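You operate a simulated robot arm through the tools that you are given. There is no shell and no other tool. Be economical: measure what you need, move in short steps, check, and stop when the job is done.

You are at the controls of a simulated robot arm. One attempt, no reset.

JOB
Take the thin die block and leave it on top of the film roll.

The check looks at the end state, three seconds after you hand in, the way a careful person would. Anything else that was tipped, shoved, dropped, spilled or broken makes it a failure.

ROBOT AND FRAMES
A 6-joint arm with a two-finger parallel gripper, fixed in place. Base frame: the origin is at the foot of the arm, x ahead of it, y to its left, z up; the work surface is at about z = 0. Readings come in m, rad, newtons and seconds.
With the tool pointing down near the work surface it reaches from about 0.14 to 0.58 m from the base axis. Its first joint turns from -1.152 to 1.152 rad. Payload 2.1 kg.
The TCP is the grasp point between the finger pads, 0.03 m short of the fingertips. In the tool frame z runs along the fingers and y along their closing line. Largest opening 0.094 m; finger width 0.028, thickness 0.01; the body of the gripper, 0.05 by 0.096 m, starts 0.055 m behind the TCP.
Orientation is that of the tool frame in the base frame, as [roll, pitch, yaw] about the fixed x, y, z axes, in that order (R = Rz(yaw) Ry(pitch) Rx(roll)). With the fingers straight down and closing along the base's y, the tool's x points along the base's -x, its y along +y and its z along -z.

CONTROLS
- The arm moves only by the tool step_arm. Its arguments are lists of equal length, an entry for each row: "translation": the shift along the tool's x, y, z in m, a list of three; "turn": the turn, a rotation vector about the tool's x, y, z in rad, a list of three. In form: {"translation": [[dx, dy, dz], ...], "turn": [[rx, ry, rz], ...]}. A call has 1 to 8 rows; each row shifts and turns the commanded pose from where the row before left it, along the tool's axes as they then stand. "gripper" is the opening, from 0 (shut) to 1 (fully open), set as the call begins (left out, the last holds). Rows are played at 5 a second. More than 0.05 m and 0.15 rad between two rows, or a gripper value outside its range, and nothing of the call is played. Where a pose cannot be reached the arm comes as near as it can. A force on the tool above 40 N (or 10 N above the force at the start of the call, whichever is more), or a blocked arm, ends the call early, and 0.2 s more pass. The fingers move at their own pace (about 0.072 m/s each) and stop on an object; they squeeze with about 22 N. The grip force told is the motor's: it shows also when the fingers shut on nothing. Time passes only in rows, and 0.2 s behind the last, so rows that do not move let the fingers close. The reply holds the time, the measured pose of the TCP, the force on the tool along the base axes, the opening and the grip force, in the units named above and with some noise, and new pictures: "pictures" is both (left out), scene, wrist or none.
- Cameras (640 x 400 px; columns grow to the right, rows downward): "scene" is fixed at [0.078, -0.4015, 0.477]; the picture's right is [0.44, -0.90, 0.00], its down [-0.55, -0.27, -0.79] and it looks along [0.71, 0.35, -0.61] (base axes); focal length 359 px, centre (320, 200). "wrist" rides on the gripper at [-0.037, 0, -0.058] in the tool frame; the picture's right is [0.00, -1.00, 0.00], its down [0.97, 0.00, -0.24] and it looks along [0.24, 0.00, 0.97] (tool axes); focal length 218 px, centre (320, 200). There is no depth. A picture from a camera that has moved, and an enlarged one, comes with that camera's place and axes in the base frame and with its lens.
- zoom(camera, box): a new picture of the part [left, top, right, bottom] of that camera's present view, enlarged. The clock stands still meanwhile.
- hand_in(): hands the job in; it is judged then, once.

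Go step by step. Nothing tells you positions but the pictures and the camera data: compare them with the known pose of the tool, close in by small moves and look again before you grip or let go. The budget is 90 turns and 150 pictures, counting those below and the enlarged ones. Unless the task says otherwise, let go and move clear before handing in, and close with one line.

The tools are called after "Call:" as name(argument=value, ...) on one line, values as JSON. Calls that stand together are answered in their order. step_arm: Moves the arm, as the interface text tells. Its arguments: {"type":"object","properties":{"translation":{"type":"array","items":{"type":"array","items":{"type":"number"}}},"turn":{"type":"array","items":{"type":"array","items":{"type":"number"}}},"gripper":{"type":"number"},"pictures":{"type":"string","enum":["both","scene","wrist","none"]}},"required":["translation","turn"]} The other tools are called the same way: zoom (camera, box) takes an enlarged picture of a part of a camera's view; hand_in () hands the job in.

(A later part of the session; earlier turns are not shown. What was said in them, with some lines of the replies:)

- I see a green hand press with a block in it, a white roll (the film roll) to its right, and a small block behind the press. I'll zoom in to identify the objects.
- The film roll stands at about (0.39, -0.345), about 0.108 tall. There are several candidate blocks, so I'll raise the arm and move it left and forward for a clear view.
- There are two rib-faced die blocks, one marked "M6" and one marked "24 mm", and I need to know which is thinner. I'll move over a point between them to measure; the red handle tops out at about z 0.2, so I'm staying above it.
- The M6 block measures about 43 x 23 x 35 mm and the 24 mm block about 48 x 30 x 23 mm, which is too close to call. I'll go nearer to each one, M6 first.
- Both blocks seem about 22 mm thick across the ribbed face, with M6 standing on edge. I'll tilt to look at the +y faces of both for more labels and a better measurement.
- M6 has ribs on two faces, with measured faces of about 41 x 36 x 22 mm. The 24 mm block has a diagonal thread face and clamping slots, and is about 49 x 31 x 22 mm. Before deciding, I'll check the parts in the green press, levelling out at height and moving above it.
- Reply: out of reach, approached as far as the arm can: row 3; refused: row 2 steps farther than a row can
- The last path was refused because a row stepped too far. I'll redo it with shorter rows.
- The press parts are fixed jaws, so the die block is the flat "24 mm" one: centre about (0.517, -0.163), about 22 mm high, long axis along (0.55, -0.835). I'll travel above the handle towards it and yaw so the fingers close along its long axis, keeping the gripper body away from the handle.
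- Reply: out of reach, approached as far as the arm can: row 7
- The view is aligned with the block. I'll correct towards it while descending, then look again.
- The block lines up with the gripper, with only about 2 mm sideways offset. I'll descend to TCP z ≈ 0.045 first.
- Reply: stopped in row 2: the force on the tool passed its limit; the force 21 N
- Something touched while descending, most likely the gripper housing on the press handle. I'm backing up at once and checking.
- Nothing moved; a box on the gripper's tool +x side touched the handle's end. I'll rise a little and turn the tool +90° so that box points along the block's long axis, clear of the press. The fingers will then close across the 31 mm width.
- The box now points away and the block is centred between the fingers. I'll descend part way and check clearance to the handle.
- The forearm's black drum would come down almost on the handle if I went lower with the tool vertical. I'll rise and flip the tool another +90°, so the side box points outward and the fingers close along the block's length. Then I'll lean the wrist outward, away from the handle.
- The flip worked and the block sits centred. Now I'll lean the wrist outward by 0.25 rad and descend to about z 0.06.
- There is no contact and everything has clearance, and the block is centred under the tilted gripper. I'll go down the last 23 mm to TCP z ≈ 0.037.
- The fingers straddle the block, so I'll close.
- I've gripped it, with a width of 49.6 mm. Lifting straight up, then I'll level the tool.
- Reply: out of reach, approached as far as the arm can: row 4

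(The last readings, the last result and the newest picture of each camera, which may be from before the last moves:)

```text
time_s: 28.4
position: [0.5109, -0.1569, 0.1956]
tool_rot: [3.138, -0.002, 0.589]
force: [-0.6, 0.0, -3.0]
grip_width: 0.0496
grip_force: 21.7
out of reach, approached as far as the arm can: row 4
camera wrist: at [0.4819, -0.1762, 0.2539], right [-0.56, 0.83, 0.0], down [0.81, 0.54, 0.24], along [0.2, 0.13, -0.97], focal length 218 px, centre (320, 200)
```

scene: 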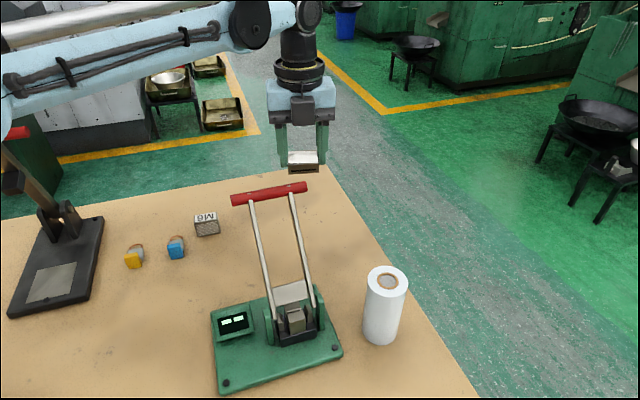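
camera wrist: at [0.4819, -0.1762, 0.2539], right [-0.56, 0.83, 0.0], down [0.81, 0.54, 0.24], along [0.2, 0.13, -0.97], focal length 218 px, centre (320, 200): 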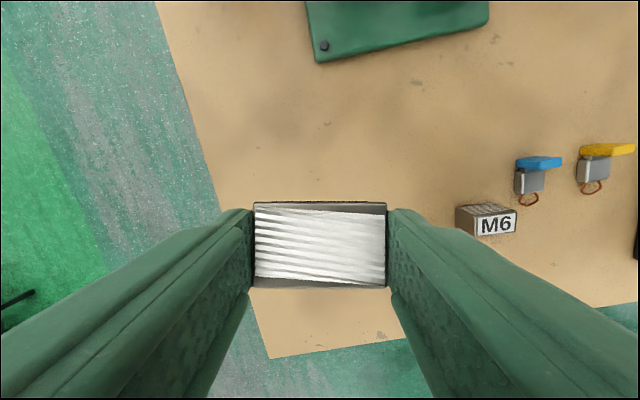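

The block is held. Its tilt relative to the tool means I need the same 0.25 lean again when placing it. I'll travel around the right side of the handle to above the roll.

Call:
step_arm(translation=[[-0.0345, 0.0328, 0], [-0.0345, 0.0328, 0], [-0.032, 0.0207, 0], [-0.032, 0.0207, 0], [-0.036, -0.009, 0], [-0.036, -0.009, 0], [0, 0, 0]], turn=[[0, 0, 0], [0, 0, 0], [0, 0, 0], [0, 0, 0], [0, 0, 0], [0, 0, 0], [0, 0, 0]])

```text
time_s: 30.0
position: [0.3908, -0.3464, 0.1939]
tool_rot: [3.14, 0.001, 0.589]
force: [-0.7, 0.0, -2.4]
grip_width: 0.0499
grip_force: 22.0
camera wrist: at [0.3604, -0.3664, 0.253], right [-0.56, 0.83, 0.0], down [0.81, 0.54, 0.24], along [0.2, 0.13, -0.97], focal length 218 px, centre (320, 200)
```

scene: 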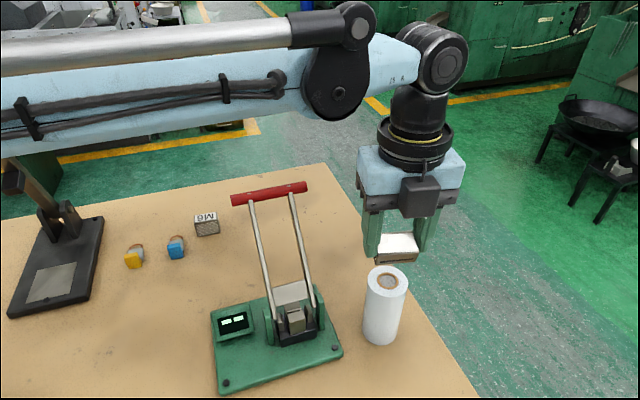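
wrist: 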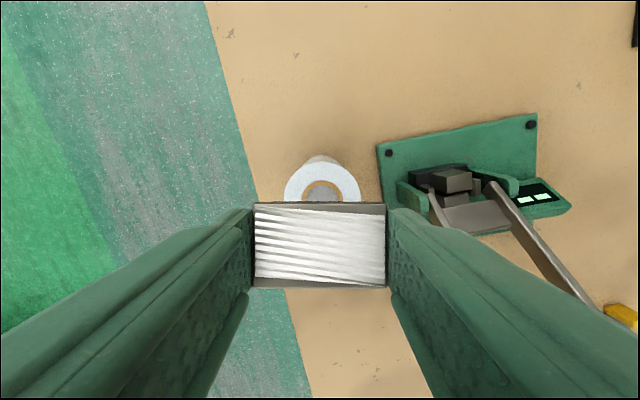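

The roll top centre computes to (0.388, -0.346) with z ≈ 0.11. I'll re-apply the lean so the block is level, trim the position and look.

Call:
step_arm(translation=[[0.003, -0.002, 0], [0, 0, 0], [0, 0, 0], [0, 0, 0]], turn=[[0, 0, 0], [0, -0.125, 0], [0, -0.125, 0], [0, 0, 0]])

Call:
zoom(camera="scene", box=[330, 180, 450, 360])

```text
time_s: 31.0
position: [0.3931, -0.3414, 0.1947]
tool_rot: [3.138, 0.251, 0.587]
force: [-0.5, 0.2, -3.0]
grip_width: 0.0496
grip_force: 22.4
camera wrist: at [0.3758, -0.3526, 0.2611], right [-0.56, 0.83, 0.0], down [0.83, 0.56, -0.01], along [-0.01, -0.01, -1.0], focal length 218 px, centre (320, 200)
```

scene: 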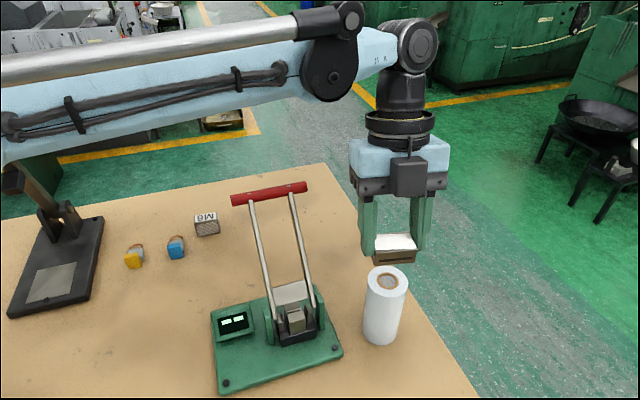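
wrist: 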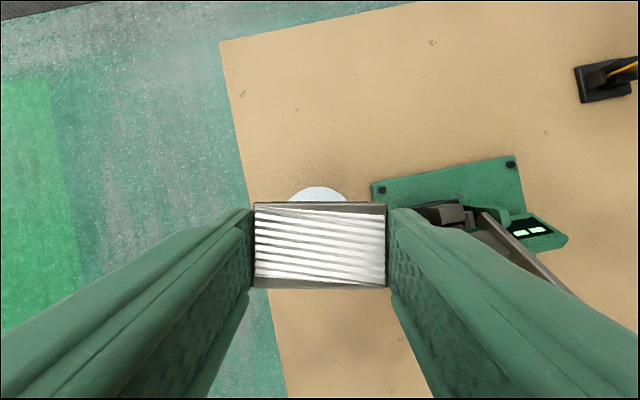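

```text
2.22 times, centred on (390, 270) of scene
camera zoom: at [0.078, -0.4015, 0.477], right [0.44, -0.9, 0.0], down [-0.55, -0.27, -0.79], along [0.71, 0.35, -0.61], focal length 798 px, centre (164, 44)
```

zoom: 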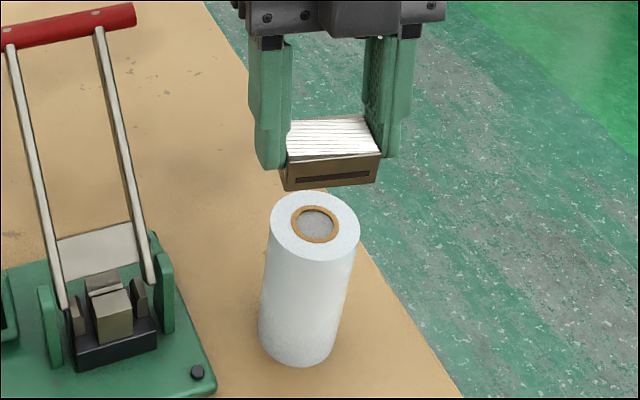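

The block is centred over the roll to about 1 mm. I'll descend most of the way.

Call:
step_arm(translation=[[0.0049, 0, 0.0194], [0.0042, 0, 0.0165], [0, 0, 0]], turn=[[0, 0, 0], [0, 0, 0], [0, 0, 0]], pictures="none")

Call:
zoom(camera="scene", box=[340, 210, 440, 350])

Call:
zoom(camera="wrist", box=[240, 150, 400, 300])

```text
time_s: 31.8
position: [0.3919, -0.3424, 0.1578]
tool_rot: [3.139, 0.248, 0.589]
force: [-0.1, -0.1, -3.4]
grip_width: 0.0497
grip_force: 22.2
```

```text
2.86 times, centred on (390, 280) of scene
camera zoom: at [0.078, -0.4015, 0.477], right [0.44, -0.9, 0.0], down [-0.55, -0.27, -0.79], along [0.71, 0.35, -0.61], focal length 1027 px, centre (120, -29)
```

zoom: 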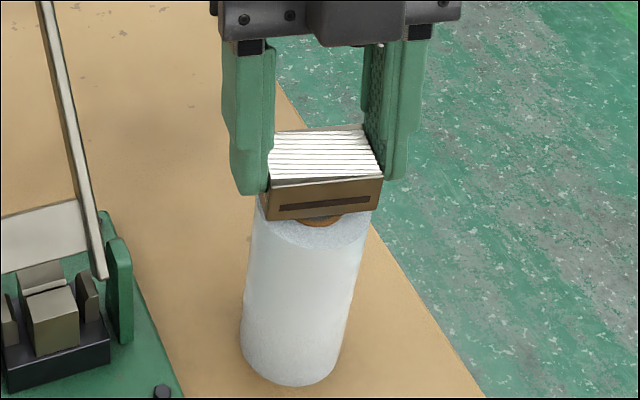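

```text
2.67 times, centred on (320, 225) of wrist
camera zoom: at [0.3747, -0.3529, 0.2235], right [-0.56, 0.83, 0.0], down [0.83, 0.56, -0.01], along [0.0, -0.01, -1.0], focal length 582 px, centre (320, 133)
```

zoom: 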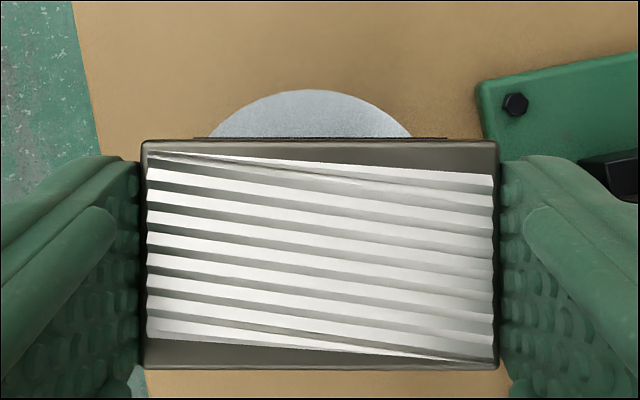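

I'm about 10 mm above the top and off by 1–2 mm. I'll trim and lower in small rows.

Call:
step_arm(translation=[[0.001, 0.0015, 0], [0.001, 0, 0.0039], [0.0005, 0, 0.0019], [0, 0, 0]], turn=[[0, 0, 0], [0, 0, 0], [0, 0, 0], [0, 0, 0]], pictures="none")

Call:
zoom(camera="scene", box=[350, 220, 430, 300])

```text
time_s: 32.8
position: [0.3955, -0.3426, 0.152]
tool_rot: [3.138, 0.249, 0.588]
force: [-0.6, 0.0, -3.6]
grip_width: 0.0497
grip_force: 22.2
```

```text
5.00 times, centred on (390, 260) of scene
camera zoom: at [0.078, -0.4015, 0.477], right [0.44, -0.9, 0.0], down [-0.55, -0.27, -0.79], along [0.71, 0.35, -0.61], focal length 1797 px, centre (-30, -100)
```

zoom: 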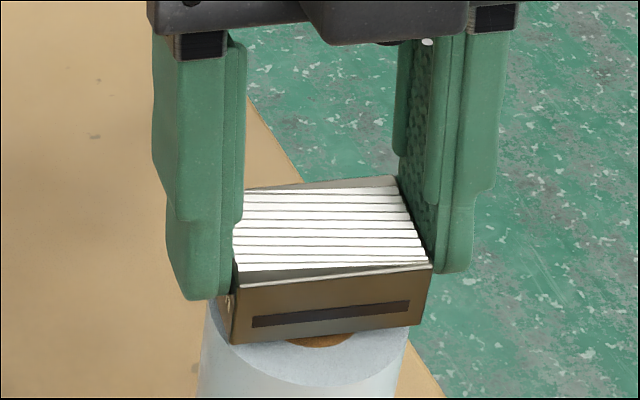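

Call:
step_arm(translation=[[0.0005, 0, 0.0019], [0, 0, 0]], turn=[[0, 0, 0], [0, 0, 0]], pictures="none")

Call:
step_arm(translation=[[0.0005, 0, 0.0019], [0, 0, 0]], turn=[[0, 0, 0], [0, 0, 0]], pictures="none")

```text
time_s: 33.4
position: [0.3938, -0.3427, 0.1498]
tool_rot: [3.139, 0.25, 0.587]
force: [-0.5, -0.3, -3.3]
grip_width: 0.0494
grip_force: 21.8
```

```text
time_s: 34.0
position: [0.3941, -0.3426, 0.1495]
tool_rot: [3.137, 0.249, 0.587]
force: [-0.3, 0.0, -2.8]
grip_width: 0.0496
grip_force: 22.1
```

Call:
step_arm(translation=[[0.0004, 0, 0.0015], [0, 0, 0]], turn=[[0, 0, 0], [0, 0, 0]], pictures="none")

Call:
zoom(camera="scene", box=[350, 220, 430, 300])

```text
time_s: 34.6
position: [0.3943, -0.3422, 0.1469]
tool_rot: [3.137, 0.252, 0.589]
force: [0.3, 0.9, 10.7]
grip_width: 0.0496
grip_force: 21.6
```

```text
5.00 times, centred on (390, 260) of scene
camera zoom: at [0.0779, -0.4015, 0.477], right [0.44, -0.9, 0.0], down [-0.55, -0.27, -0.79], along [0.71, 0.35, -0.61], focal length 1797 px, centre (-30, -100)
```

zoom: 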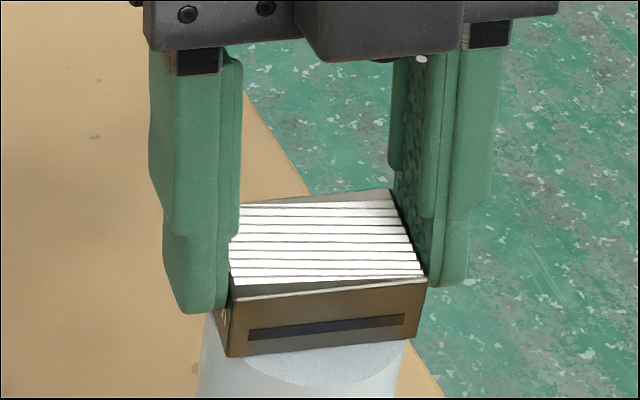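

It has made contact, pressing about 13 N. I'll ease up slightly and open the fingers.

Call:
step_arm(translation=[[-0.0002, 0, -0.0007], [0, 0, 0]], turn=[[0, 0, 0], [0, 0, 0]], pictures="none")

Call:
step_arm(translation=[[0, 0, 0], [0, 0, 0], [0, 0, 0]], turn=[[0, 0, 0], [0, 0, 0], [0, 0, 0]], gripper=0.85)

```text
time_s: 35.2
position: [0.3938, -0.3429, 0.1483]
tool_rot: [3.139, 0.249, 0.589]
force: [-1.0, 1.1, 8.6]
grip_width: 0.0497
grip_force: 22.0
```

```text
time_s: 36.0
position: [0.3947, -0.342, 0.1473]
tool_rot: [3.138, 0.25, 0.588]
force: [0.5, 0.6, 0.6]
grip_width: 0.0799
grip_force: 0.1
camera wrist: at [0.3771, -0.3532, 0.2131], right [-0.56, 0.83, 0.0], down [0.83, 0.56, -0.01], along [0.0, -0.01, -1.0], focal length 218 px, centre (320, 200)
```

scene: 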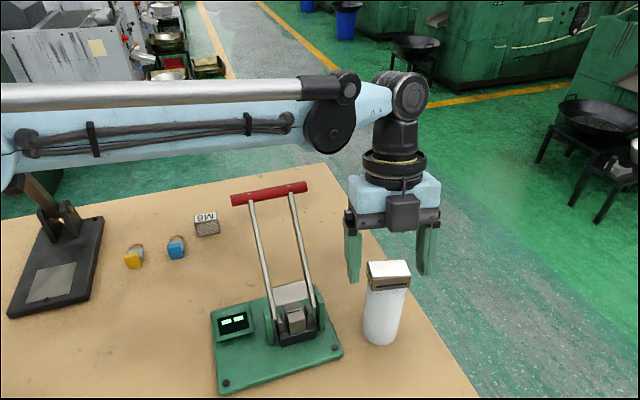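
wrist: 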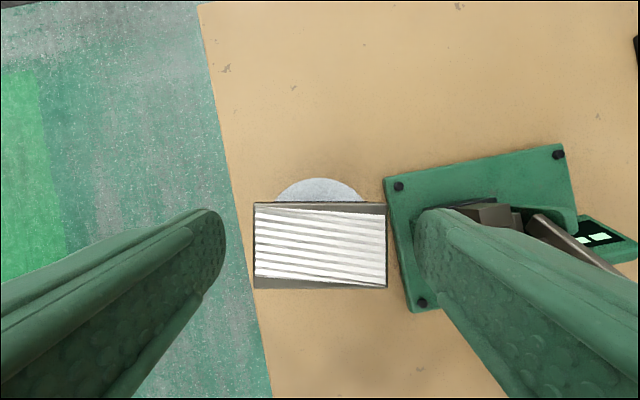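

The block is resting on the roll and the fingers are free. I'll retreat straight up.

Call:
step_arm(translation=[[-0.005, 0, -0.0194], [-0.0099, 0, -0.0388], [-0.0099, 0, -0.0388], [0, 0, 0], [0, 0, 0]], turn=[[0, 0, 0], [0, 0, 0], [0, 0, 0], [0, 0, 0], [0, 0, 0]])

Call:
zoom(camera="scene", box=[330, 230, 450, 360])

```text
time_s: 37.2
position: [0.3953, -0.3415, 0.2476]
tool_rot: [3.139, 0.249, 0.588]
force: [-0.3, -0.3, 1.0]
grip_width: 0.0801
grip_force: 0.1
camera wrist: at [0.3779, -0.3525, 0.3142], right [-0.56, 0.83, 0.0], down [0.83, 0.56, -0.01], along [0.0, -0.01, -1.0], focal length 218 px, centre (320, 200)
```

scene: 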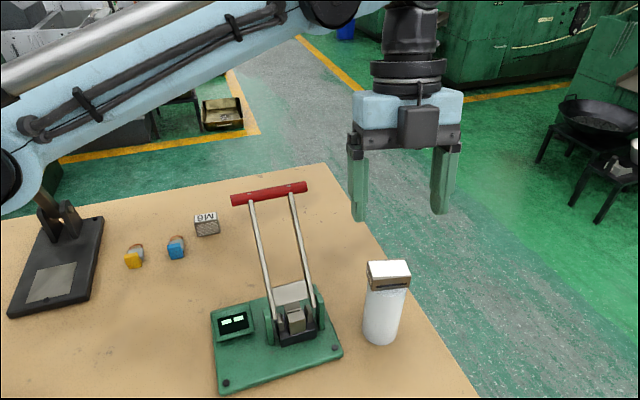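
wrist: 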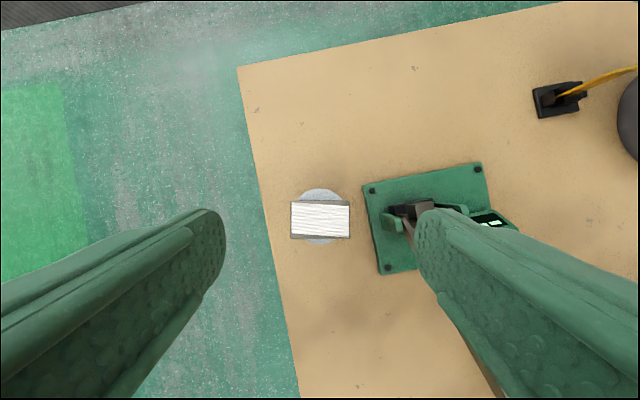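

```text
3.08 times, centred on (390, 295) of scene
camera zoom: at [0.078, -0.4015, 0.477], right [0.44, -0.9, 0.0], down [-0.55, -0.27, -0.79], along [0.71, 0.35, -0.61], focal length 1106 px, centre (105, -92)
```

zoom: 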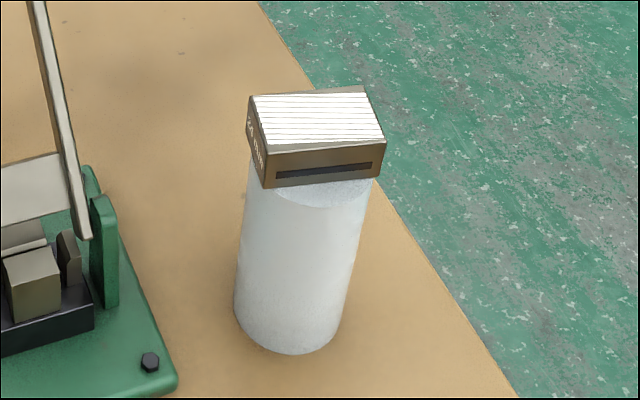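

The block sits level and well centred on the roll, and everything else is where it was. Handing in.

Call:
hand_in()

```text
The job is handed in.
```

The "24 mm" die block now rests on top of the film roll, level and well centred, and the gripper is clear. I took it as the thin one because it lies flatter, but the "M6" block measured about the same thickness, so that choice is a judgement. On the first approach the gripper touched the press handle at about 20 N, and nothing visibly moved.
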